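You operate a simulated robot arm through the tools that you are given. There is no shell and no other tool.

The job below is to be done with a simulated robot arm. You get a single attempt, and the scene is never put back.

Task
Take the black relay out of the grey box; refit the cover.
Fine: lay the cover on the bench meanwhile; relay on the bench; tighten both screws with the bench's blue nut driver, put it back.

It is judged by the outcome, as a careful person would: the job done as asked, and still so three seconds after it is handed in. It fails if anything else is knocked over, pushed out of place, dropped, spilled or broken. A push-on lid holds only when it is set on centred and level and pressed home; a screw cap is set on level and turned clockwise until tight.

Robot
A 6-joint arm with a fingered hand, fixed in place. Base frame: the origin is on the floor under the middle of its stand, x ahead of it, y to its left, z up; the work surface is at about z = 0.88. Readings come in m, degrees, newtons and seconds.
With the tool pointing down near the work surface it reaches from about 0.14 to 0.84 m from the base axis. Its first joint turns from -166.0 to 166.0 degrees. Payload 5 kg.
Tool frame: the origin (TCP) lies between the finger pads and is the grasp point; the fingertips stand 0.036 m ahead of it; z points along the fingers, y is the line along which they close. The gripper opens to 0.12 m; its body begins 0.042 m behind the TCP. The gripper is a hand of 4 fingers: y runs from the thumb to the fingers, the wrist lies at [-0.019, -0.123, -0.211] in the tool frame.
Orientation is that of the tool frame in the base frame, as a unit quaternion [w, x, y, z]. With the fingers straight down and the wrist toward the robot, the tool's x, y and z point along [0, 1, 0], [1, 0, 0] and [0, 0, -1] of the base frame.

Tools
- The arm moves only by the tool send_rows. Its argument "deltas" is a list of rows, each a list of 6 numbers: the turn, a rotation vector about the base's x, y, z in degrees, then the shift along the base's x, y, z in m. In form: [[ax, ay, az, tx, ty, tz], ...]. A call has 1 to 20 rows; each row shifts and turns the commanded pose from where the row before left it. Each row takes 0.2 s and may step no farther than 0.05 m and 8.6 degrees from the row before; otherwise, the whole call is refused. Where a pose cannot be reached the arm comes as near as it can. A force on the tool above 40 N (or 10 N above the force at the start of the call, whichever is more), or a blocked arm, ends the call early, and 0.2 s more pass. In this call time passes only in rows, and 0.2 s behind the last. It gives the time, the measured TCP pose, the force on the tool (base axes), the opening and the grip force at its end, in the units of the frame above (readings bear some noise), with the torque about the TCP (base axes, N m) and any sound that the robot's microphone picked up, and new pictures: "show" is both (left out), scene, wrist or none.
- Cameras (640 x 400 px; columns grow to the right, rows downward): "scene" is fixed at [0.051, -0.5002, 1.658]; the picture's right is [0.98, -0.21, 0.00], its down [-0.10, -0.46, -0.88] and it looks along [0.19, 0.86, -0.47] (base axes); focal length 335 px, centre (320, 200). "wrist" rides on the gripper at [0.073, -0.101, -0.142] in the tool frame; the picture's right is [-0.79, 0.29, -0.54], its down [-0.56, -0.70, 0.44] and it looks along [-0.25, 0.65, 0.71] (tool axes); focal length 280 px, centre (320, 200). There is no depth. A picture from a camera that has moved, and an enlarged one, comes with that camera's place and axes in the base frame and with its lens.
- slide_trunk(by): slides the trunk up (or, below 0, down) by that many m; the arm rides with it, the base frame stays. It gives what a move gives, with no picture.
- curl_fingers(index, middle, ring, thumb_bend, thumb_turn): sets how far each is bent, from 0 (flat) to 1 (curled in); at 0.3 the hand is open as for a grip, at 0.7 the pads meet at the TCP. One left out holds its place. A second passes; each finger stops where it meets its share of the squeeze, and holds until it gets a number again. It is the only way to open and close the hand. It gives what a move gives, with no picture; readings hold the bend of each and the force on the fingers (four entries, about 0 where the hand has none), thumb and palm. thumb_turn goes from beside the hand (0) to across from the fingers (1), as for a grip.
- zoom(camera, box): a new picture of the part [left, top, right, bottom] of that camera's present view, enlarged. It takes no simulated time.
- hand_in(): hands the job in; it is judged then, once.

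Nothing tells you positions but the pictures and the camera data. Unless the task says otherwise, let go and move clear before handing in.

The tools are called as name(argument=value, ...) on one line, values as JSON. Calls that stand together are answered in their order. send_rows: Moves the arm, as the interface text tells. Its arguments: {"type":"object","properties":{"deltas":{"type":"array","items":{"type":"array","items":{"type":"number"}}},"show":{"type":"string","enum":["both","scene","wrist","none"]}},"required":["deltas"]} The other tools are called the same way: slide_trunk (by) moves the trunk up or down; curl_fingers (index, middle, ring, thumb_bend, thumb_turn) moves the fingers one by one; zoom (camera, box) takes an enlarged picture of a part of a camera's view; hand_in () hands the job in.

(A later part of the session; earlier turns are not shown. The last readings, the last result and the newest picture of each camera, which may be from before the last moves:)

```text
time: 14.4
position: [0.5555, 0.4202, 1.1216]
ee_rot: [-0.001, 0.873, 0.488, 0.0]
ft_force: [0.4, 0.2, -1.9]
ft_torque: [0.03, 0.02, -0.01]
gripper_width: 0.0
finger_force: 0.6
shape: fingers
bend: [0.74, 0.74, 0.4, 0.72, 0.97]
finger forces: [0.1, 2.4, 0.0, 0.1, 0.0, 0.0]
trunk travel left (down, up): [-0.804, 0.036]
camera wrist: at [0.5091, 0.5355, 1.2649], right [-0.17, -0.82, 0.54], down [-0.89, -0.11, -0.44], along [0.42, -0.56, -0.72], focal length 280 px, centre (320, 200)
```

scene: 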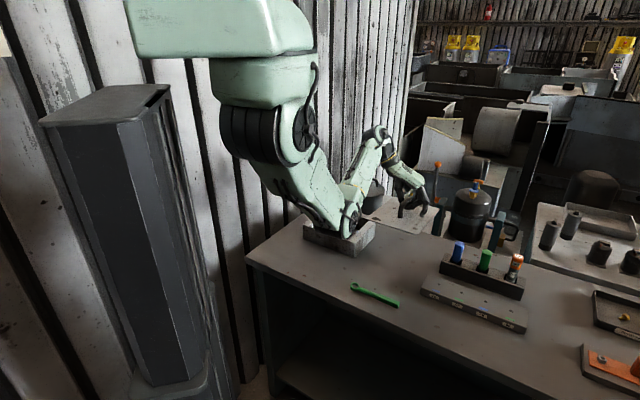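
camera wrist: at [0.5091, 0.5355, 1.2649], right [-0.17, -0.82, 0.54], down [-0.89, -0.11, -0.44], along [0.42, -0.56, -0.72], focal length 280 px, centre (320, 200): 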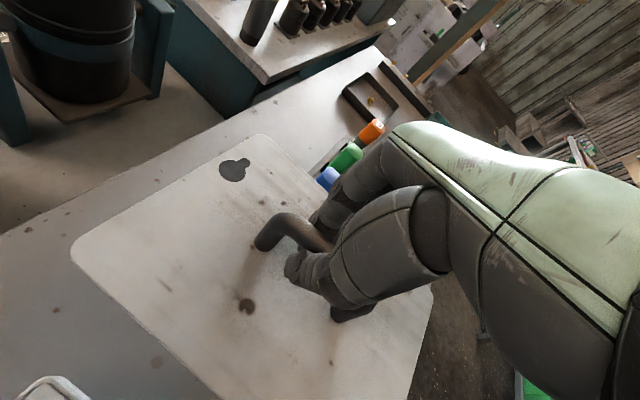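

The reach is fine, but the elbow now looks close to the open box. I'll check that clearance before lowering.

zoom(camera="scene", box=[280, 120, 460, 270])

zoom(camera="wrist", box=[0, 100, 450, 400])

```text
2.67 times, centred on (370, 195) of scene
camera zoom: at [0.051, -0.5002, 1.658], right [0.98, -0.21, 0.0], down [-0.1, -0.46, -0.88], along [0.19, 0.86, -0.47], focal length 893 px, centre (187, 213)
```

zoom: 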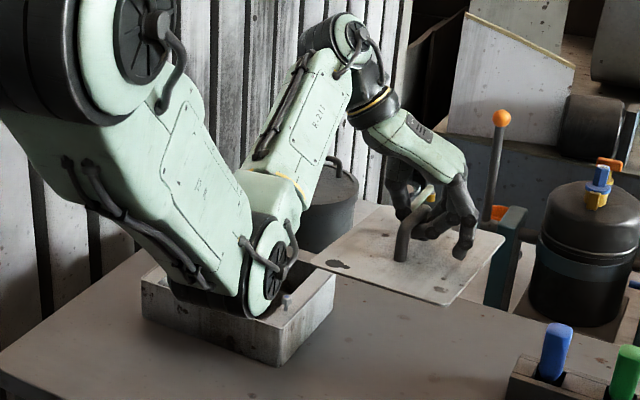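

```text
1.33 times, centred on (225, 250) of wrist
camera zoom: at [0.5091, 0.5355, 1.2649], right [-0.17, -0.82, 0.54], down [-0.89, -0.11, -0.44], along [0.42, -0.56, -0.72], focal length 374 px, centre (447, 133)
```

zoom: 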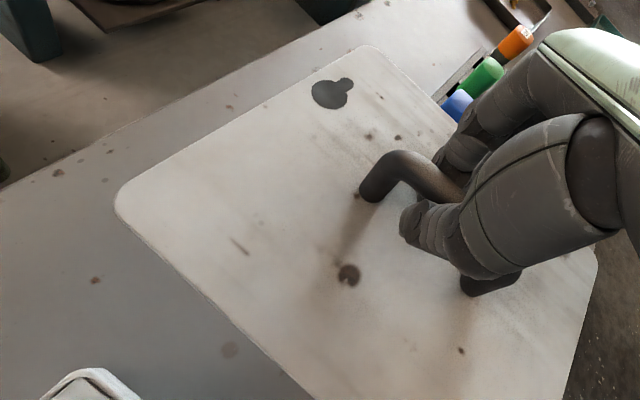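

The elbow is in front of and above the box, so it isn't touching. It will come down as I lower, though, and the wrench lies below it. I'll raise the trunk fully and move the drop spot 5 cm farther out so the elbow stays higher.

slide_trunk(by=0.034)

send_rows(deltas=[[0, 0, 0, 0.012, 0.012, -0.02], [0, 0, 0, 0.012, 0.012, -0.03], [0, 0, 0, 0.012, 0.012, -0.03]], show="both")

zoom(camera="scene", box=[280, 120, 460, 310])

```text
time: 15.2
position: [0.5544, 0.4209, 1.1569]
ee_rot: [0.0, 0.873, 0.488, 0.0]
ft_force: [0.7, 1.0, -2.1]
ft_torque: [0.0, 0.03, -0.01]
gripper_width: 0.0
finger_force: 1.5
shape: fingers
bend: [0.74, 0.74, 0.4, 0.72, 0.97]
finger forces: [0.0, 2.2, 0.1, 0.1, 0.0, 0.0]
trunk travel left (down, up): [-0.838, 0.002]
```

```text
time: 16.0
position: [0.5912, 0.4555, 1.0744]
ee_rot: [-0.001, 0.872, 0.489, 0.0]
ft_force: [0.2, 0.4, -3.1]
ft_torque: [0.01, -0.03, -0.04]
gripper_width: 0.0001
finger_force: 1.0
shape: fingers
bend: [0.74, 0.74, 0.4, 0.72, 0.97]
finger forces: [0.1, 2.1, 0.0, 0.1, 0.1, 0.0]
trunk travel left (down, up): [-0.838, 0.002]
camera wrist: at [0.5453, 0.5711, 1.218], right [-0.17, -0.82, 0.54], down [-0.89, -0.11, -0.44], along [0.42, -0.56, -0.71], focal length 280 px, centre (320, 200)
```

scene: 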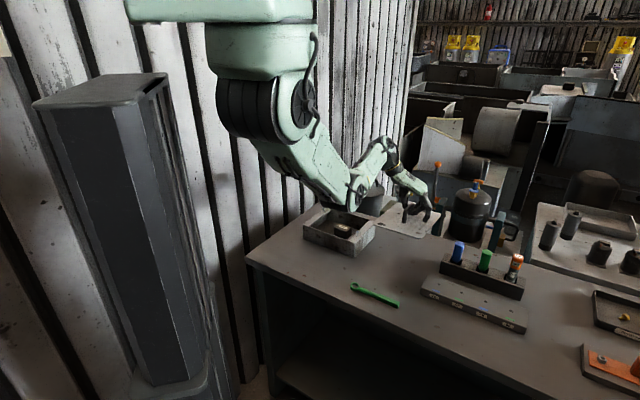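
wrist: 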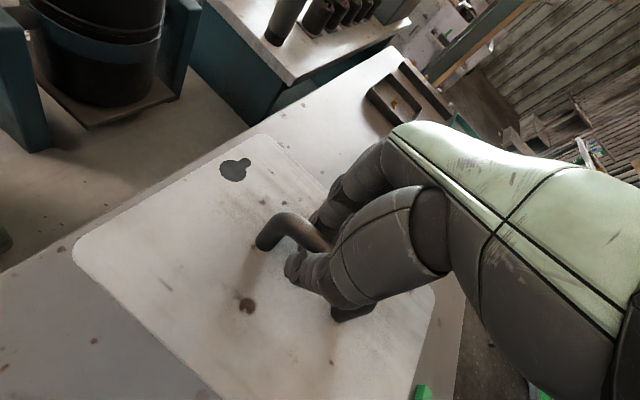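

```text
2.11 times, centred on (370, 215) of scene
camera zoom: at [0.051, -0.5002, 1.658], right [0.98, -0.21, 0.0], down [-0.1, -0.46, -0.88], along [0.19, 0.86, -0.47], focal length 705 px, centre (215, 168)
```

zoom: 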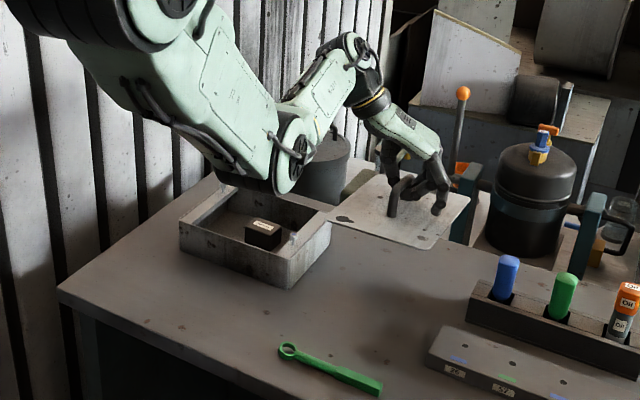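

The elbow has plenty of room now. The cover footprint lands between the box and the rack, about 5 cm inside the bench's back edge. I'll lower towards the bench, then creep until contact.

send_rows(deltas=[[0, 0, 0, 0, 0, -0.03], [0, 0, 0, 0, 0, -0.03], [0, 0, 0, 0, 0, -0.025], [0, 0, 0, 0, 0, -0.015]], show="both")

zoom(camera="scene", box=[340, 150, 460, 260])

```text
time: 17.0
position: [0.591, 0.4554, 0.9741]
ee_rot: [0.0, 0.873, 0.488, 0.001]
ft_force: [0.2, -0.2, -2.8]
ft_torque: [-0.02, -0.02, -0.01]
gripper_width: 0.0003
finger_force: 1.3
shape: fingers
bend: [0.74, 0.74, 0.4, 0.72, 0.97]
finger forces: [0.0, 2.1, 0.1, 0.0, 0.0, 0.0]
trunk travel left (down, up): [-0.838, 0.002]
camera wrist: at [0.5442, 0.5707, 1.1167], right [-0.17, -0.82, 0.54], down [-0.89, -0.11, -0.44], along [0.42, -0.56, -0.71], focal length 280 px, centre (320, 200)
```

scene: 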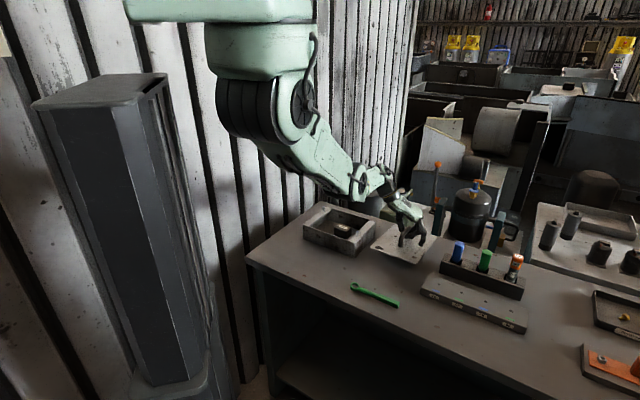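
wrist: 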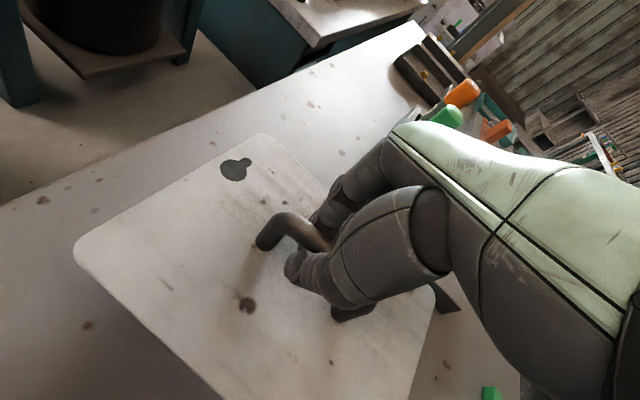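

```text
3.64 times, centred on (400, 205) of scene
camera zoom: at [0.051, -0.5002, 1.658], right [0.98, -0.21, 0.0], down [-0.1, -0.46, -0.88], along [0.19, 0.86, -0.47], focal length 1218 px, centre (29, 182)
```

zoom: 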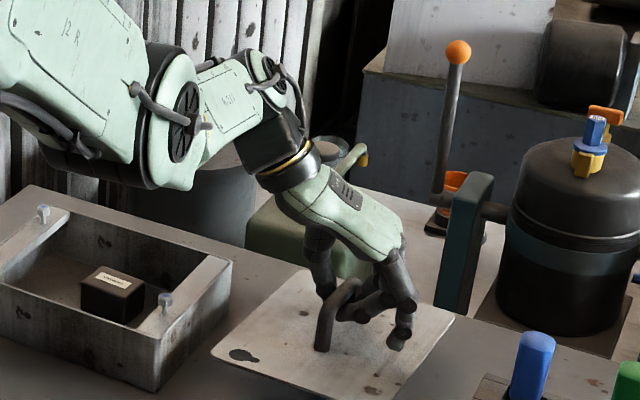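

send_rows(deltas=[[0, 0, 0, 0, 0, -0.006], [0, 0, 0, 0, 0, -0.006]], show="none")

send_rows(deltas=[[0, 0, 0, 0, 0, -0.005]], show="none")

zoom(camera="scene", box=[360, 180, 440, 270])

```text
time: 17.6
position: [0.5901, 0.4571, 0.9634]
ee_rot: [-0.001, 0.873, 0.488, -0.001]
ft_force: [-0.4, -0.5, -2.4]
ft_torque: [0.03, 0.01, 0.02]
gripper_width: 0.0
finger_force: 1.0
shape: fingers
bend: [0.74, 0.74, 0.4, 0.72, 0.97]
finger forces: [0.1, 2.1, 0.1, 0.1, 0.0, 0.0]
trunk travel left (down, up): [-0.838, 0.002]
```

```text
time: 18.0
position: [0.5901, 0.4567, 0.9577]
ee_rot: [0.001, 0.872, 0.489, 0.0]
ft_force: [-0.6, 0.1, -1.3]
ft_torque: [-0.01, -0.02, 0.02]
gripper_width: 0.0
finger_force: 1.0
shape: fingers
bend: [0.74, 0.74, 0.4, 0.72, 0.97]
finger forces: [0.0, 2.1, 0.0, 0.0, 0.0, 0.0]
trunk travel left (down, up): [-0.838, 0.002]
```

```text
4.44 times, centred on (400, 225) of scene
camera zoom: at [0.051, -0.5002, 1.658], right [0.98, -0.21, 0.0], down [-0.1, -0.46, -0.88], along [0.19, 0.86, -0.47], focal length 1489 px, centre (-36, 89)
```

zoom: 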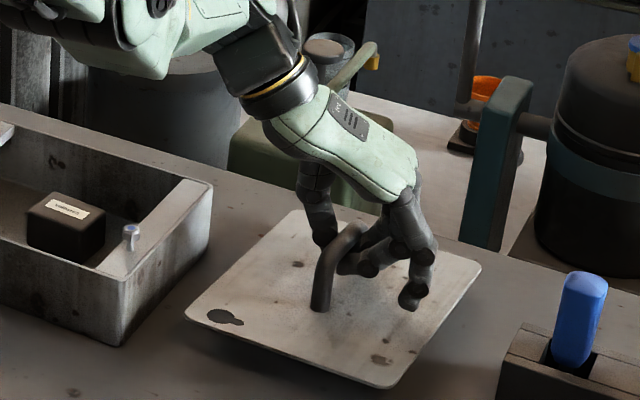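

send_rows(deltas=[[0, 0, 0, 0, 0, -0.004]], show="none")

send_rows(deltas=[[0, 0, 0, 0, 0, -0.004]], show="none")

zoom(camera="scene", box=[360, 180, 440, 270])

```text
time: 18.4
position: [0.5902, 0.4566, 0.955]
ee_rot: [-0.001, 0.872, 0.489, -0.001]
ft_force: [0.0, -0.3, -2.5]
ft_torque: [-0.02, -0.01, -0.01]
gripper_width: 0.0002
finger_force: 1.0
shape: fingers
bend: [0.74, 0.74, 0.4, 0.72, 0.97]
finger forces: [0.0, 2.0, 0.1, 0.1, 0.1, 0.1]
trunk travel left (down, up): [-0.838, 0.002]
```

```text
time: 18.8
position: [0.5886, 0.4558, 0.9519]
ee_rot: [-0.002, 0.872, 0.489, 0.0]
ft_force: [0.2, -0.9, -1.7]
ft_torque: [-0.01, -0.02, 0.0]
gripper_width: 0.0001
finger_force: 1.1
shape: fingers
bend: [0.74, 0.74, 0.4, 0.72, 0.97]
finger forces: [0.0, 2.1, 0.1, 0.1, 0.1, 0.0]
trunk travel left (down, up): [-0.838, 0.002]
```

```text
4.44 times, centred on (400, 225) of scene
camera zoom: at [0.051, -0.5002, 1.658], right [0.98, -0.21, 0.0], down [-0.1, -0.46, -0.88], along [0.19, 0.86, -0.47], focal length 1489 px, centre (-36, 89)
```

zoom: 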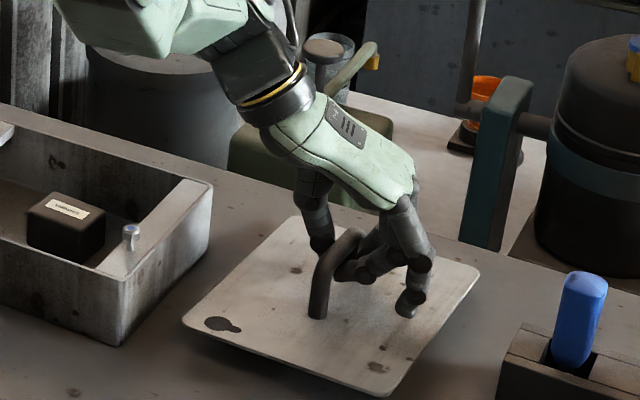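

send_rows(deltas=[[0, 0, 0, 0, 0, -0.004]], show="none")

send_rows(deltas=[[0, 0, 0, 0, 0, -0.004]], show="none")

zoom(camera="scene", box=[360, 200, 440, 270])

```text
time: 19.2
position: [0.5893, 0.4555, 0.9521]
ee_rot: [-0.001, 0.873, 0.488, -0.001]
ft_force: [0.1, 0.7, -2.1]
ft_torque: [-0.02, 0.01, 0.03]
gripper_width: 0.0
finger_force: 1.0
shape: fingers
bend: [0.74, 0.74, 0.4, 0.72, 0.97]
finger forces: [0.0, 2.1, 0.0, 0.0, 0.0, 0.0]
out of reach, approached as far as the arm can: row 1
trunk travel left (down, up): [-0.838, 0.002]
```

```text
time: 19.6
position: [0.5881, 0.4559, 0.9519]
ee_rot: [-0.001, 0.873, 0.488, 0.0]
ft_force: [-0.7, -0.3, -2.0]
ft_torque: [0.02, -0.03, -0.03]
gripper_width: 0.0
finger_force: 1.0
shape: fingers
bend: [0.74, 0.74, 0.4, 0.72, 0.97]
finger forces: [0.1, 2.0, 0.0, 0.0, 0.0, 0.1]
out of reach, approached as far as the arm can: row 1
trunk travel left (down, up): [-0.838, 0.002]
```

```text
5.71 times, centred on (400, 235) of scene
camera zoom: at [0.051, -0.5002, 1.658], right [0.98, -0.21, 0.0], down [-0.1, -0.46, -0.88], along [0.19, 0.86, -0.47], focal length 1914 px, centre (-137, 0)
```

zoom: 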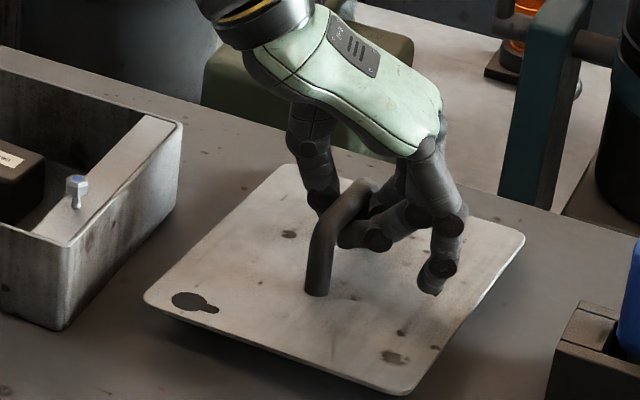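

The arm hit its reach limit with the trunk this high, about a centimetre short of the bench. I'll lower the trunk slightly to bring the cover down the rest of the way.

slide_trunk(by=-0.006)

zoom(camera="scene", box=[360, 200, 440, 270])

```text
time: 20.1
position: [0.5898, 0.4548, 0.9457]
ee_rot: [-0.001, 0.873, 0.488, -0.001]
ft_force: [0.5, 1.2, -1.9]
ft_torque: [-0.02, -0.01, 0.01]
gripper_width: 0.0002
finger_force: 1.0
shape: fingers
bend: [0.74, 0.74, 0.4, 0.72, 0.97]
finger forces: [0.0, 2.0, 0.1, 0.1, 0.0, 0.1]
trunk travel left (down, up): [-0.832, 0.008]
```

```text
5.71 times, centred on (400, 235) of scene
camera zoom: at [0.051, -0.5002, 1.658], right [0.98, -0.21, 0.0], down [-0.1, -0.46, -0.88], along [0.19, 0.86, -0.47], focal length 1914 px, centre (-137, 0)
```

zoom: 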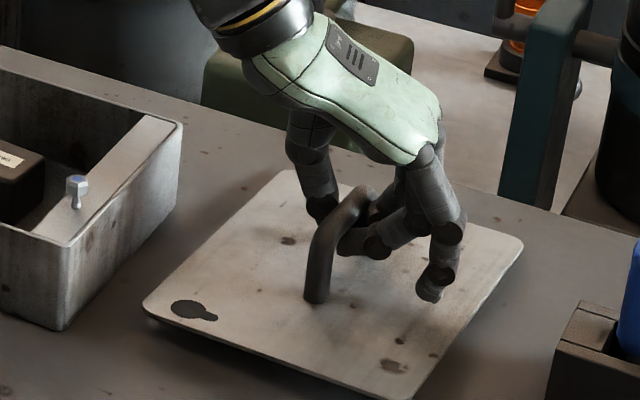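

slide_trunk(by=-0.005)

zoom(camera="scene", box=[360, 200, 440, 270])

```text
time: 20.7
position: [0.5886, 0.4557, 0.9398]
ee_rot: [-0.001, 0.872, 0.489, 0.0]
ft_force: [0.7, 0.4, -1.9]
ft_torque: [-0.03, -0.05, 0.01]
gripper_width: 0.0
finger_force: 0.8
shape: fingers
bend: [0.74, 0.74, 0.4, 0.72, 0.97]
finger forces: [0.0, 2.2, 0.1, 0.0, 0.0, 0.0]
trunk travel left (down, up): [-0.827, 0.013]
```

```text
5.71 times, centred on (400, 235) of scene
camera zoom: at [0.051, -0.5002, 1.658], right [0.98, -0.21, 0.0], down [-0.1, -0.46, -0.88], along [0.19, 0.86, -0.47], focal length 1914 px, centre (-137, 0)
```

zoom: 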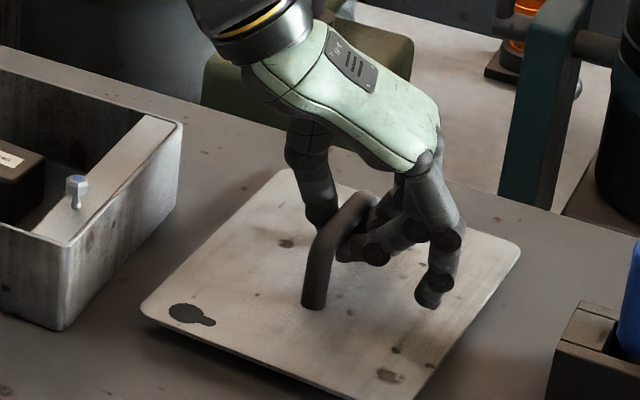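

slide_trunk(by=-0.005)

zoom(camera="scene", box=[370, 215, 430, 275])

```text
time: 21.2
position: [0.5884, 0.455, 0.9367]
ee_rot: [0.0, 0.872, 0.489, 0.0]
ft_force: [0.8, 0.1, 0.1]
ft_torque: [0.0, 0.02, 0.01]
gripper_width: 0.0002
finger_force: 0.9
shape: fingers
bend: [0.74, 0.75, 0.4, 0.72, 0.97]
finger forces: [0.0, 1.2, 0.0, 0.0, 0.5, 0.0]
trunk travel left (down, up): [-0.822, 0.018]
```

```text
6.67 times, centred on (400, 245) of scene
camera zoom: at [0.051, -0.5002, 1.658], right [0.98, -0.21, 0.0], down [-0.1, -0.46, -0.88], along [0.19, 0.86, -0.47], focal length 2233 px, centre (-213, -100)
```

zoom: 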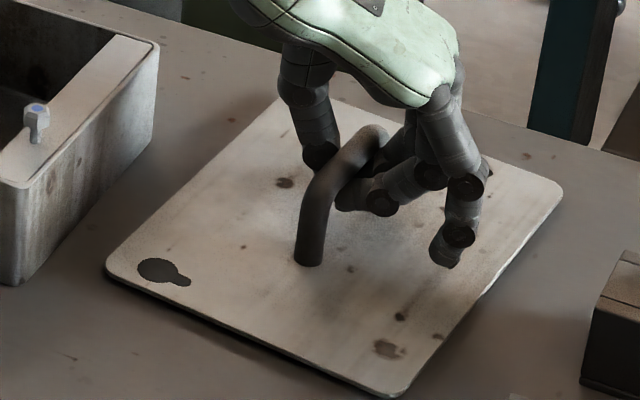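

The tool force fell to about zero, so the bench is now carrying the cover. I'll go 2 mm lower and then open the hand.

slide_trunk(by=-0.003)

zoom(camera="scene", box=[370, 215, 430, 275])

zoom(camera="wrist", box=[0, 100, 450, 400])

```text
time: 21.7
position: [0.5886, 0.4548, 0.9323]
ee_rot: [0.0, 0.873, 0.489, 0.0]
ft_force: [0.2, -0.7, 0.0]
ft_torque: [-0.04, 0.0, -0.03]
gripper_width: 0.0
finger_force: 0.1
shape: fingers
bend: [0.74, 0.75, 0.4, 0.72, 0.97]
finger forces: [0.0, 0.1, 0.0, 0.0, 0.1, 0.1]
trunk travel left (down, up): [-0.819, 0.021]
```

```text
6.67 times, centred on (400, 245) of scene
camera zoom: at [0.051, -0.5002, 1.658], right [0.98, -0.21, 0.0], down [-0.1, -0.46, -0.88], along [0.19, 0.86, -0.47], focal length 2233 px, centre (-213, -100)
```

zoom: 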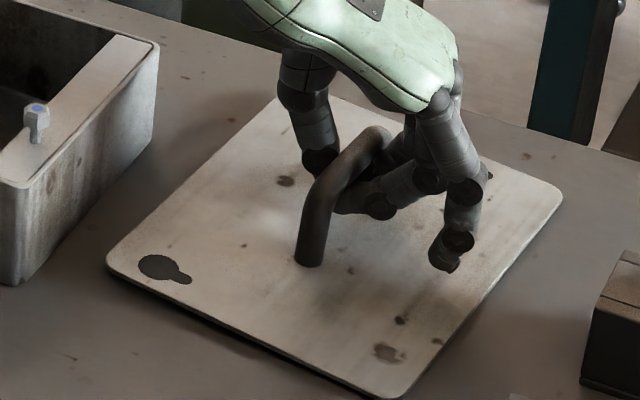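

```text
1.33 times, centred on (225, 250) of wrist
camera zoom: at [0.5421, 0.5703, 1.0759], right [-0.17, -0.82, 0.54], down [-0.89, -0.11, -0.44], along [0.42, -0.56, -0.71], focal length 374 px, centre (447, 133)
```

zoom: 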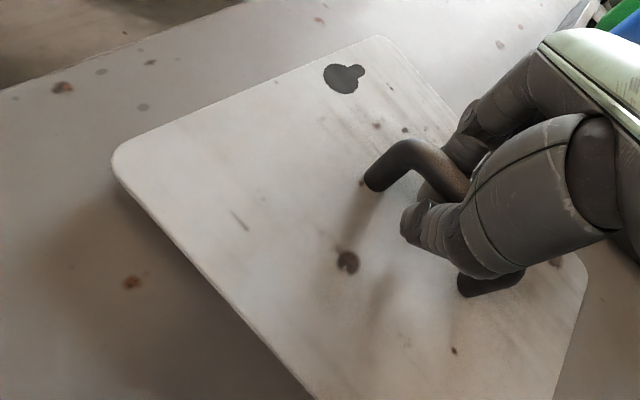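

The cover is resting on the bench and the hand carries no load. I'll open partway, rise a little, then open fully and lift clear.

curl_fingers(index=0.5, middle=0.5, thumb_bend=0.5)

zoom(camera="scene", box=[360, 195, 440, 265])

```text
time: 22.7
position: [0.5885, 0.4544, 0.9335]
ee_rot: [-0.001, 0.873, 0.489, 0.0]
ft_force: [-0.4, 0.3, 0.5]
ft_torque: [-0.02, -0.01, -0.02]
gripper_width: 0.0638
finger_force: 0.1
shape: fingers
bend: [0.5, 0.5, 0.4, 0.5, 0.97]
finger forces: [0.0, 0.0, 0.0, 0.1, 0.1, 0.0]
trunk travel left (down, up): [-0.819, 0.021]
```

```text
5.71 times, centred on (400, 230) of scene
camera zoom: at [0.051, -0.5002, 1.658], right [0.98, -0.21, 0.0], down [-0.1, -0.46, -0.88], along [0.19, 0.86, -0.47], focal length 1914 px, centre (-137, 29)
```

zoom: 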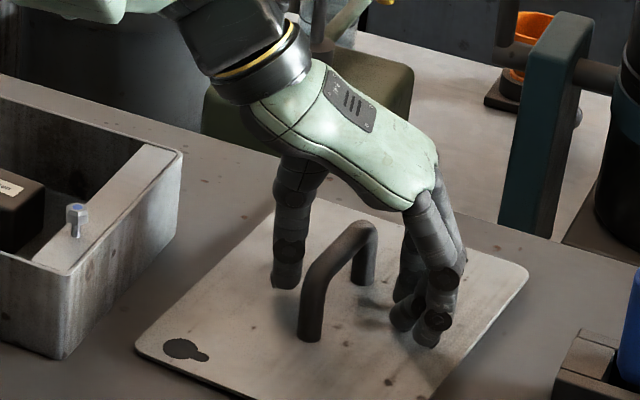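

The handle is free with clear space either side. I'll lift straight up and look at the relay in the box.

send_rows(deltas=[[0, 0, 0, 0, 0, 0.02], [0, 0, 0, 0, 0, 0.03], [0, 0, 0, 0, 0, 0.04], [0, 0, 0, 0, 0, 0.04], [0, 0, 0, -0.01, 0.01, 0.04]], show="both")

zoom(camera="scene", box=[290, 190, 390, 270])

zoom(camera="scene", box=[360, 195, 440, 265])

```text
time: 23.9
position: [0.5779, 0.4661, 1.1031]
ee_rot: [0.001, 0.873, 0.488, -0.001]
ft_force: [-0.3, 0.0, -0.6]
ft_torque: [0.01, 0.0, 0.03]
gripper_width: 0.0644
finger_force: 0.0
shape: fingers
bend: [0.5, 0.5, 0.4, 0.5, 0.97]
finger forces: [0.0, 0.0, 0.0, 0.0, 0.0, 0.0]
trunk travel left (down, up): [-0.819, 0.021]
camera wrist: at [0.5303, 0.5814, 1.2471], right [-0.17, -0.82, 0.54], down [-0.89, -0.11, -0.44], along [0.42, -0.56, -0.71], focal length 280 px, centre (320, 200)
```

scene: 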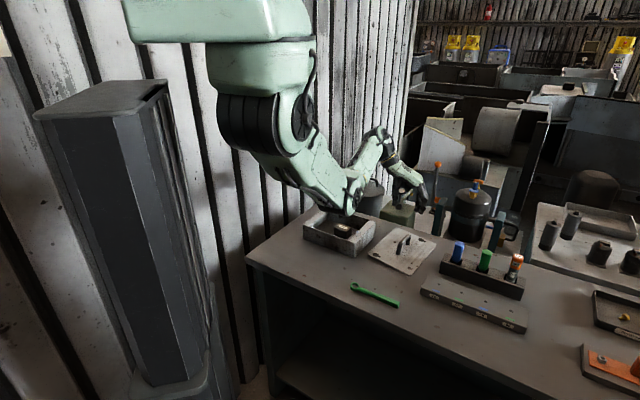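
wrist: 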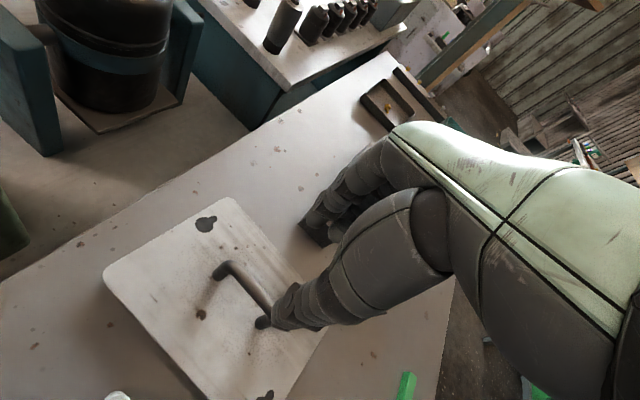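

```text
5.00 times, centred on (340, 230) of scene
camera zoom: at [0.051, -0.5002, 1.658], right [0.98, -0.21, 0.0], down [-0.1, -0.46, -0.88], along [0.19, 0.86, -0.47], focal length 1675 px, centre (220, 50)
```

zoom: 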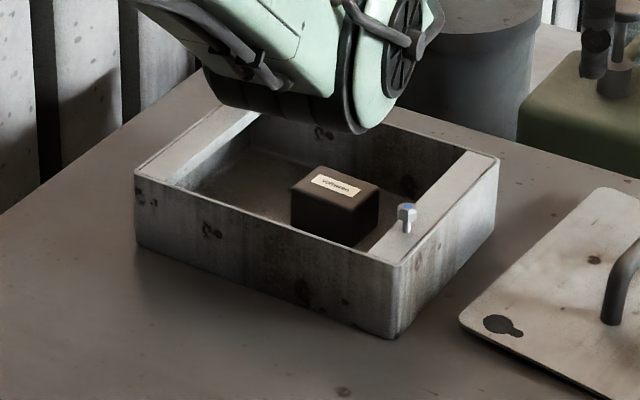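

```text
5.71 times, centred on (400, 230) of scene
camera zoom: at [0.051, -0.5002, 1.658], right [0.98, -0.21, 0.0], down [-0.1, -0.46, -0.88], along [0.19, 0.86, -0.47], focal length 1914 px, centre (-137, 29)
```

zoom: 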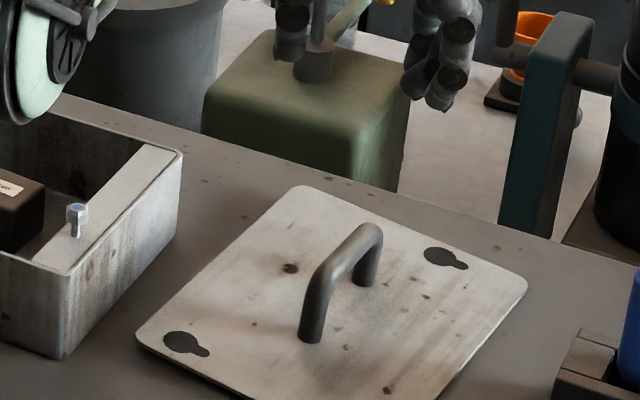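

The cover lies flat on the bench, and the relay stands near the middle of the box with ledges at both ends. I'll swing the hand back to 45° above the box and look down at the relay.

send_rows(deltas=[[0, 0, 7.66, -0.021, 0.013, 0], [0, 0, 7.66, -0.021, 0.013, 0], [0, 0, 7.66, -0.021, 0.013, 0], [0, 0, 7.66, -0.021, 0.013, 0], [0, 0, 7.66, -0.021, 0.013, 0], [0, 0, 7.66, -0.021, 0.013, 0], [0, 0, 7.66, -0.021, 0.013, 0], [0, 0, 7.66, -0.021, 0.013, 0], [0, 0, 7.66, -0.02, 0.013, 0], [0, 0, 7.66, -0.02, 0.012, 0]], show="both")

```text
time: 26.1
position: [0.3705, 0.5941, 1.1037]
ee_rot: [0.0, 0.381, 0.925, 0.0]
ft_force: [0.7, 0.5, 0.3]
ft_torque: [0.0, 0.0, -0.01]
gripper_width: 0.0647
finger_force: 0.1
shape: fingers
bend: [0.5, 0.5, 0.4, 0.5, 0.97]
finger forces: [0.0, 0.0, 0.0, 0.0, 0.0, 0.1]
trunk travel left (down, up): [-0.819, 0.021]
camera wrist: at [0.25, 0.5748, 1.2464], right [0.76, -0.35, 0.54], down [-0.1, -0.89, -0.44], along [0.64, 0.29, -0.71], focal length 280 px, centre (320, 200)
```

scene: 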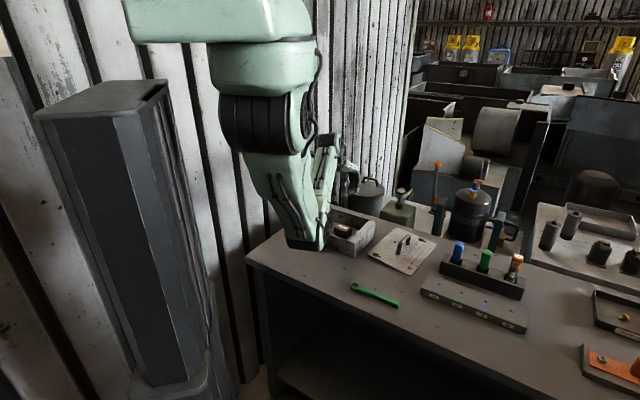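
wrist: 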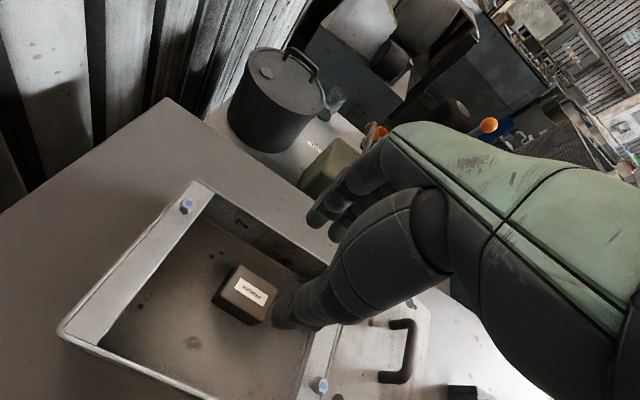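

zoom(camera="wrist", box=[190, 240, 310, 340])

zoom(camera="wrist", box=[40, 170, 360, 400])

```text
4.00 times, centred on (250, 290) of wrist
camera zoom: at [0.25, 0.5748, 1.2464], right [0.76, -0.35, 0.54], down [-0.1, -0.89, -0.44], along [0.64, 0.29, -0.71], focal length 1122 px, centre (600, -160)
```

zoom: 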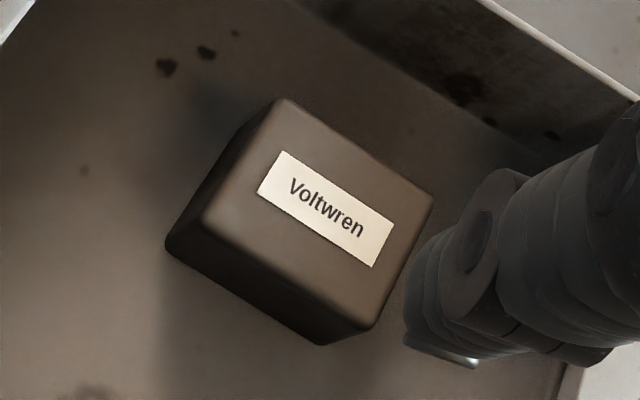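

```text
1.74 times, centred on (200, 285) of wrist
camera zoom: at [0.25, 0.5748, 1.2464], right [0.76, -0.35, 0.54], down [-0.1, -0.89, -0.44], along [0.64, 0.29, -0.71], focal length 488 px, centre (529, 52)
```

zoom: 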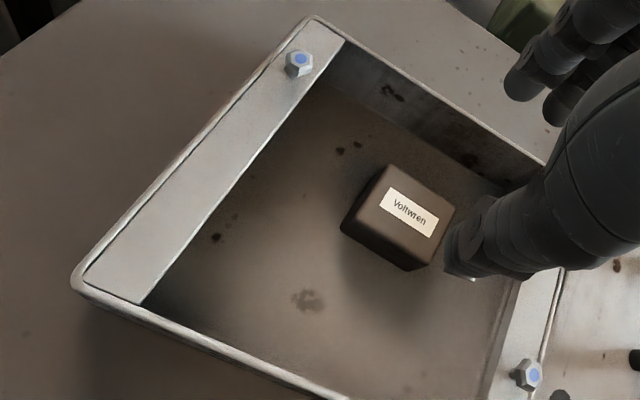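

The relay's top is about 54 x 40 mm, centred near (0.386, 0.600) at z = 0.922, in line with the box. There's ample room to the walls at my current opening, so I'll match the ring finger, centre over it and descend.

curl_fingers(ring=0.5)

send_rows(deltas=[[0, 0, -1, 0.008, 0.003, -0.02], [0, 0, 0, 0.007, 0.003, -0.03], [0, 0, 0, 0, 0, -0.03], [0, 0, 0, 0, 0, -0.03]], show="both")

zoom(camera="scene", box=[240, 140, 400, 280])

zoom(camera="wrist", box=[160, 160, 360, 360])

```text
time: 27.1
position: [0.3716, 0.5946, 1.1035]
ee_rot: [0.0, 0.381, 0.924, -0.001]
ft_force: [-0.1, -0.2, 0.8]
ft_torque: [-0.01, -0.04, 0.01]
gripper_width: 0.0645
finger_force: 0.2
shape: fingers
bend: [0.5, 0.5, 0.5, 0.5, 0.97]
finger forces: [0.0, 0.1, 0.0, 0.0, 0.0, 0.0]
trunk travel left (down, up): [-0.819, 0.021]
```

```text
time: 28.1
position: [0.3855, 0.6009, 0.9939]
ee_rot: [0.0, 0.391, 0.92, -0.001]
ft_force: [-0.1, -0.1, 0.2]
ft_torque: [0.0, 0.0, 0.01]
gripper_width: 0.0644
finger_force: 0.0
shape: fingers
bend: [0.5, 0.5, 0.5, 0.5, 0.97]
finger forces: [0.0, 0.0, 0.1, 0.0, 0.0, 0.1]
trunk travel left (down, up): [-0.819, 0.021]
camera wrist: at [0.2646, 0.5824, 1.1367], right [0.76, -0.37, 0.54], down [-0.11, -0.89, -0.44], along [0.64, 0.27, -0.71], focal length 280 px, centre (320, 200)
```

scene: 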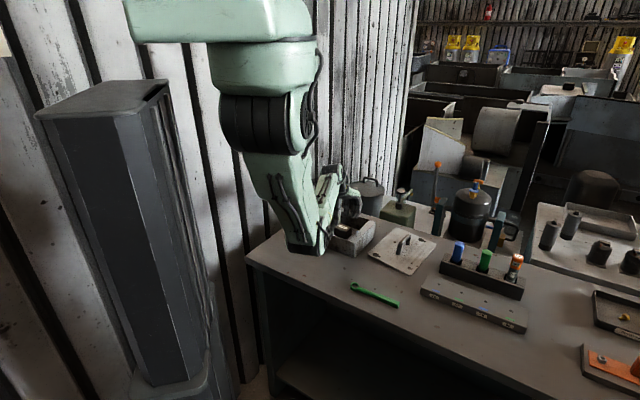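
wrist: 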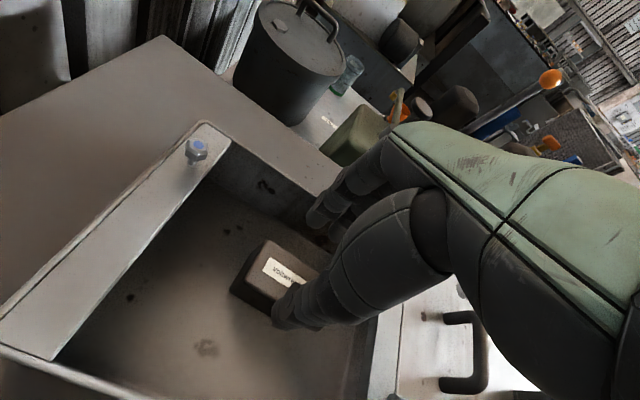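

```text
2.86 times, centred on (320, 210) of scene
camera zoom: at [0.051, -0.5002, 1.658], right [0.98, -0.21, 0.0], down [-0.1, -0.46, -0.88], along [0.19, 0.86, -0.47], focal length 957 px, centre (320, 171)
```

zoom: 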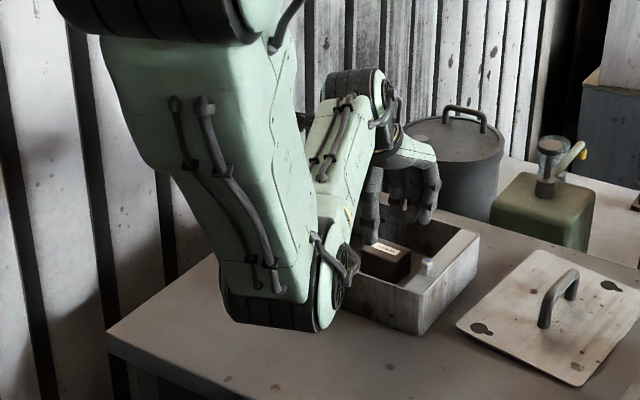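

```text
2.00 times, centred on (260, 260) of wrist
camera zoom: at [0.2646, 0.5824, 1.1367], right [0.76, -0.37, 0.54], down [-0.11, -0.89, -0.44], along [0.64, 0.27, -0.71], focal length 561 px, centre (440, 80)
```

zoom: 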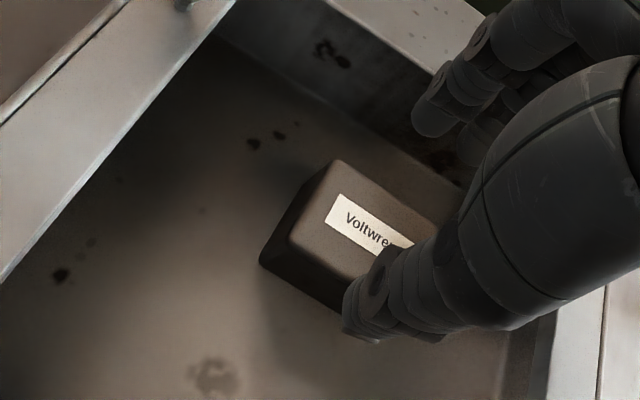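

The closer view confirms the relay is centred under the TCP. I'll descend the rest of the way to about z = 0.932.

send_rows(deltas=[[0, 0, 0, 0, 0, -0.025], [0, 0, 0, 0, 0, -0.02], [0, 0, 0, 0, 0, -0.012]], show="both")

zoom(camera="scene", box=[240, 140, 400, 280])

zoom(camera="wrist", box=[160, 160, 360, 360])

```text
time: 28.9
position: [0.3857, 0.5975, 0.9367]
ee_rot: [-0.001, 0.39, 0.921, 0.0]
ft_force: [-0.8, -0.1, 1.0]
ft_torque: [0.09, -0.07, -0.01]
gripper_width: 0.0643
finger_force: 0.6
shape: fingers
bend: [0.5, 0.5, 0.5, 0.5, 0.97]
finger forces: [0.1, 1.0, 0.0, 0.0, 0.0, 0.0]
trunk travel left (down, up): [-0.819, 0.021]
camera wrist: at [0.2636, 0.5799, 1.0797], right [0.76, -0.37, 0.54], down [-0.11, -0.89, -0.44], along [0.64, 0.27, -0.71], focal length 280 px, centre (320, 200)
```

scene: 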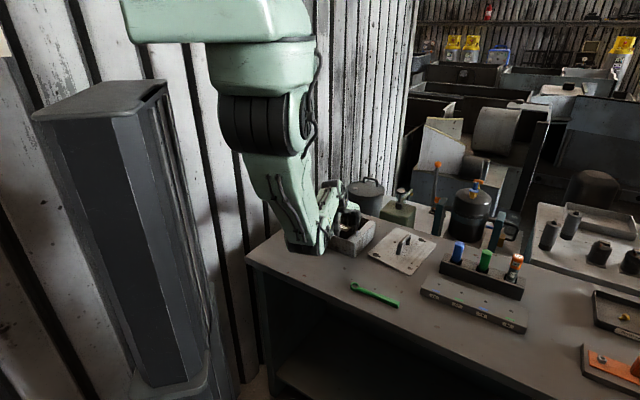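
wrist: 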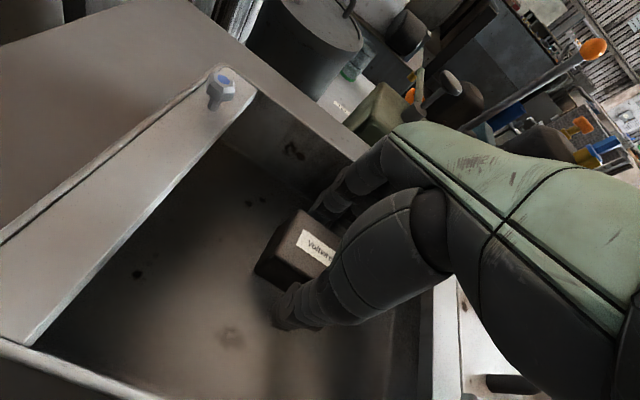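

```text
2.86 times, centred on (320, 210) of scene
camera zoom: at [0.051, -0.5002, 1.658], right [0.98, -0.21, 0.0], down [-0.1, -0.46, -0.88], along [0.19, 0.86, -0.47], focal length 957 px, centre (320, 171)
```

zoom: 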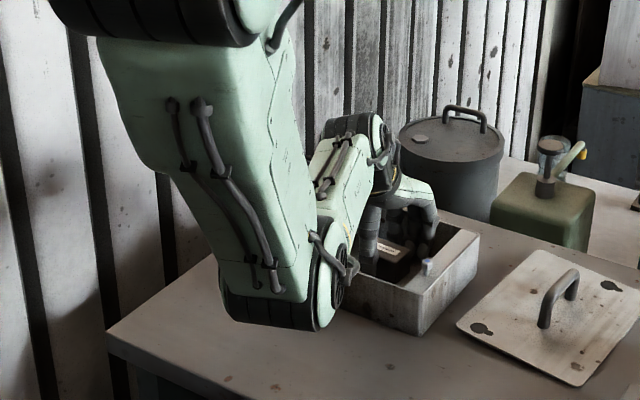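

```text
2.00 times, centred on (260, 260) of wrist
camera zoom: at [0.2636, 0.5799, 1.0797], right [0.76, -0.37, 0.54], down [-0.11, -0.89, -0.44], along [0.64, 0.27, -0.71], focal length 561 px, centre (440, 80)
```

zoom: 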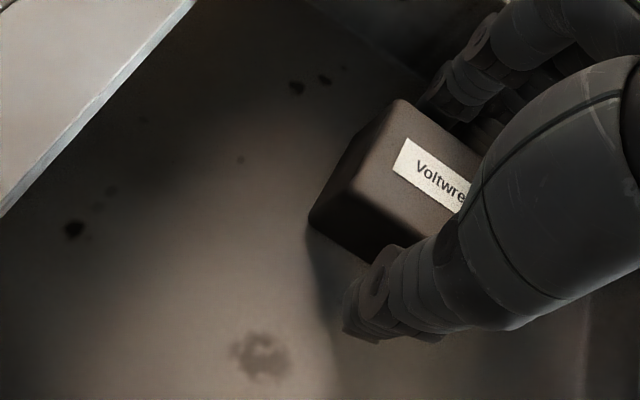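

The middle finger has only lightly touched the rear wall rim (1 N). I'll bring the fingers in a little to come off the rim, go slightly lower, then close on the relay.

curl_fingers(index=0.55, middle=0.55, ring=0.55)

send_rows(deltas=[[0, 0, 0, 0, 0.001, -0.005]], show="none")

zoom(camera="wrist", box=[200, 140, 400, 340])

```text
time: 29.9
position: [0.3867, 0.599, 0.9365]
ee_rot: [0.0, 0.39, 0.921, 0.001]
ft_force: [-1.0, 0.1, 0.6]
ft_torque: [-0.01, -0.01, 0.02]
gripper_width: 0.0571
finger_force: 0.0
shape: fingers
bend: [0.55, 0.55, 0.55, 0.5, 0.97]
finger forces: [0.0, 0.0, 0.1, 0.0, 0.0, 0.1]
trunk travel left (down, up): [-0.819, 0.021]
```

```text
time: 30.3
position: [0.3848, 0.6017, 0.9306]
ee_rot: [0.0, 0.39, 0.921, -0.001]
ft_force: [-0.2, 0.4, 0.5]
ft_torque: [0.01, 0.01, 0.02]
gripper_width: 0.0571
finger_force: 0.2
shape: fingers
bend: [0.55, 0.55, 0.55, 0.5, 0.97]
finger forces: [0.0, 0.3, 0.1, 0.1, 0.0, 0.0]
trunk travel left (down, up): [-0.819, 0.021]
```

```text
2.00 times, centred on (300, 240) of wrist
camera zoom: at [0.2645, 0.5833, 1.0736], right [0.76, -0.37, 0.54], down [-0.11, -0.89, -0.44], along [0.64, 0.27, -0.72], focal length 561 px, centre (360, 120)
```

zoom: 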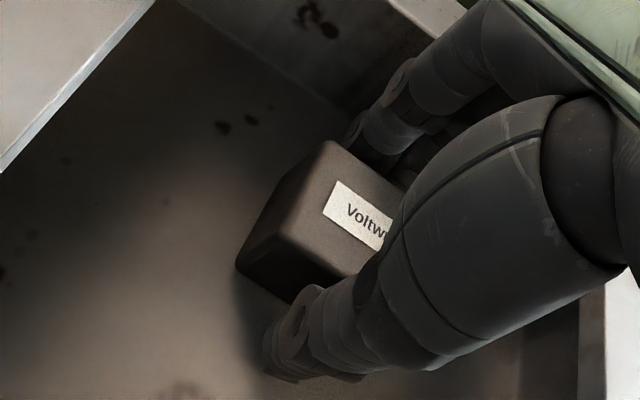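

The thumb is on one side of the relay and the fingers on the other. Closing now.

curl_fingers(index=0.72, middle=0.72, ring=0.72, thumb_bend=0.72)

zoom(camera="wrist", box=[200, 140, 400, 340])

```text
time: 31.3
position: [0.3856, 0.6018, 0.9304]
ee_rot: [0.0, 0.391, 0.921, -0.001]
ft_force: [-0.3, 0.0, 0.0]
ft_torque: [0.0, 0.0, -0.02]
gripper_width: 0.0444
finger_force: 23.0
shape: fingers
bend: [0.61, 0.65, 0.71, 0.55, 0.95]
finger forces: [10.9, 7.2, 4.8, 0.0, 23.5, 0.1]
trunk travel left (down, up): [-0.819, 0.021]
```

```text
2.00 times, centred on (300, 240) of wrist
camera zoom: at [0.2645, 0.5831, 1.0738], right [0.76, -0.37, 0.54], down [-0.11, -0.89, -0.44], along [0.64, 0.27, -0.72], focal length 561 px, centre (360, 120)
```

zoom: 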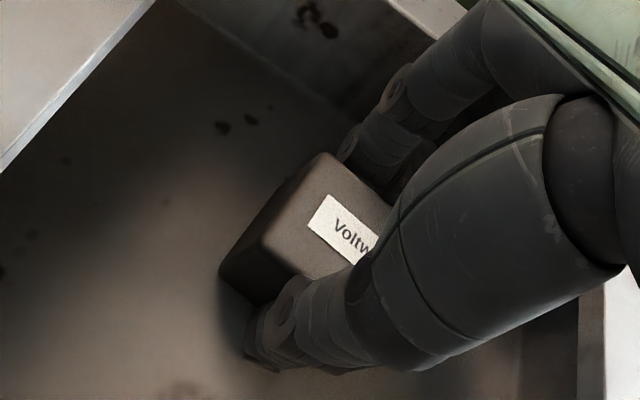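

I have a firm grip of 23 N shared across all three fingers and the thumb. Lifting gently.

send_rows(deltas=[[0, 0, 0, 0, 0, 0.008], [0, 0, 0, 0, 0, 0.012], [0, 0, 0, 0, 0, 0.02], [0, 0, 0, 0, 0, 0.03], [0, 0, 0, 0, 0, 0.03], [0, 0, 0, 0, 0, 0.03]], show="both")

zoom(camera="scene", box=[280, 140, 400, 260])

```text
time: 32.7
position: [0.3848, 0.6007, 1.0637]
ee_rot: [0.0, 0.391, 0.921, 0.0]
ft_force: [-1.1, 0.7, -1.0]
ft_torque: [0.01, 0.0, -0.03]
gripper_width: 0.0446
finger_force: 23.2
shape: fingers
bend: [0.61, 0.65, 0.71, 0.55, 0.95]
finger forces: [10.7, 7.2, 4.7, 0.0, 23.5, 0.0]
trunk travel left (down, up): [-0.819, 0.021]
camera wrist: at [0.2649, 0.5819, 1.206], right [0.76, -0.37, 0.54], down [-0.11, -0.89, -0.44], along [0.64, 0.27, -0.72], focal length 280 px, centre (320, 200)
```

scene: 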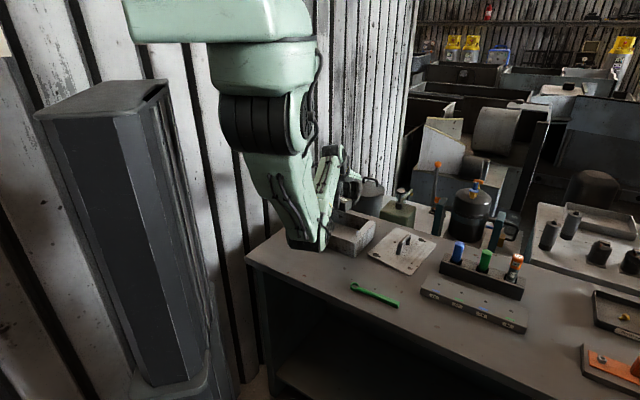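
wrist: 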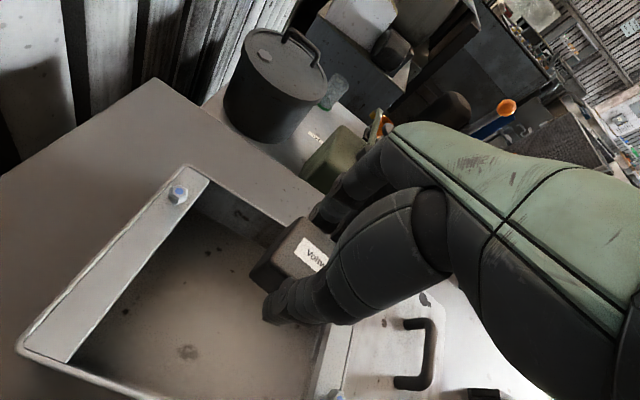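

```text
3.33 times, centred on (340, 200) of scene
camera zoom: at [0.051, -0.5002, 1.658], right [0.98, -0.21, 0.0], down [-0.1, -0.46, -0.88], along [0.19, 0.86, -0.47], focal length 1117 px, centre (253, 200)
```

zoom: 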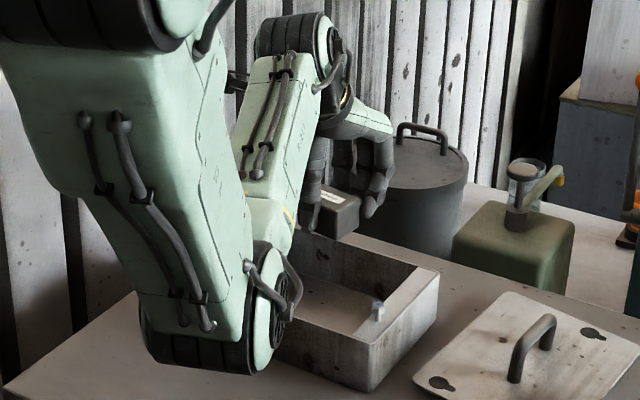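

The relay is clear of the box. I'll put it on open bench between the cover and the wrench, near (0.41, 0.36), turning the hand on the way so the elbow stays clear.

send_rows(deltas=[[0, 0, -7.5, 0.0, -0.01, 0.015], [0, 0, -7.5, 0.003, -0.025, 0.005], [0, 0, -7.5, 0.003, -0.026, 0], [0, 0, -7.5, 0.003, -0.026, 0], [0, 0, -7.5, 0.003, -0.026, 0], [0, 0, -7.5, 0.003, -0.026, 0], [0, 0, -7.5, 0.003, -0.026, 0], [0, 0, -7.5, 0.003, -0.026, 0], [0, 0, -7.5, 0.002, -0.025, 0], [0, 0, -7.5, 0.002, -0.025, 0]], show="both")

zoom(camera="scene", box=[260, 140, 440, 320])

```text
time: 34.9
position: [0.4103, 0.3599, 1.0809]
ee_rot: [0.0, 0.871, 0.492, 0.0]
ft_force: [-0.5, 0.6, -0.8]
ft_torque: [0.01, -0.01, 0.02]
gripper_width: 0.0447
finger_force: 23.3
shape: fingers
bend: [0.61, 0.65, 0.71, 0.55, 0.95]
finger forces: [10.7, 7.3, 5.0, 0.1, 23.3, 0.0]
trunk travel left (down, up): [-0.819, 0.021]
camera wrist: at [0.3629, 0.475, 1.2234], right [-0.16, -0.83, 0.54], down [-0.89, -0.12, -0.44], along [0.43, -0.55, -0.71], focal length 280 px, centre (320, 200)
```

scene: 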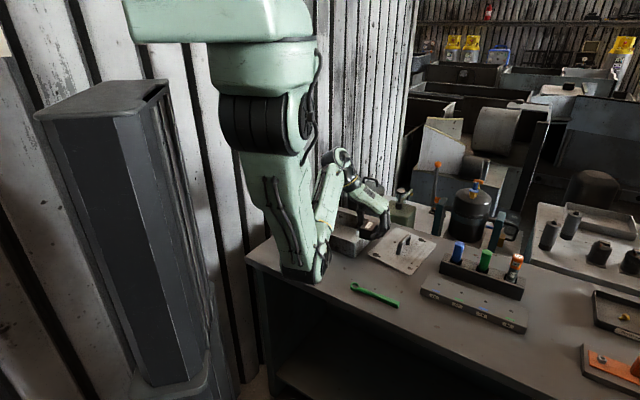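
wrist: 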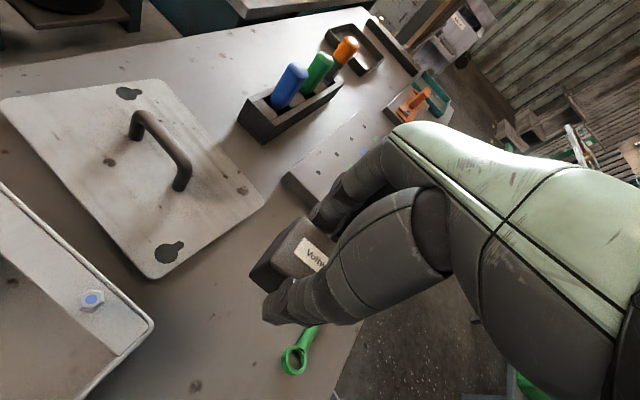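

```text
2.22 times, centred on (350, 230) of scene
camera zoom: at [0.051, -0.5002, 1.658], right [0.98, -0.21, 0.0], down [-0.1, -0.46, -0.88], along [0.19, 0.86, -0.47], focal length 744 px, centre (253, 133)
```

zoom: 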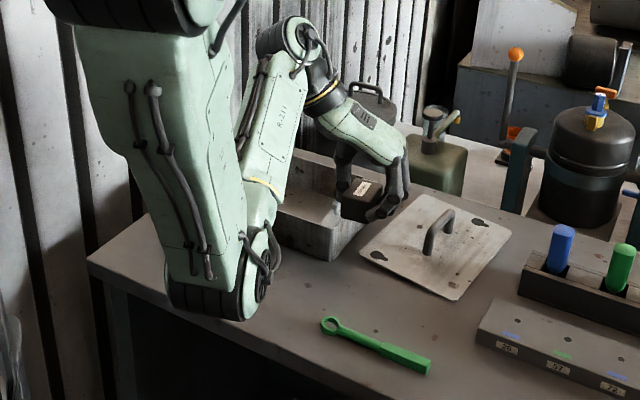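

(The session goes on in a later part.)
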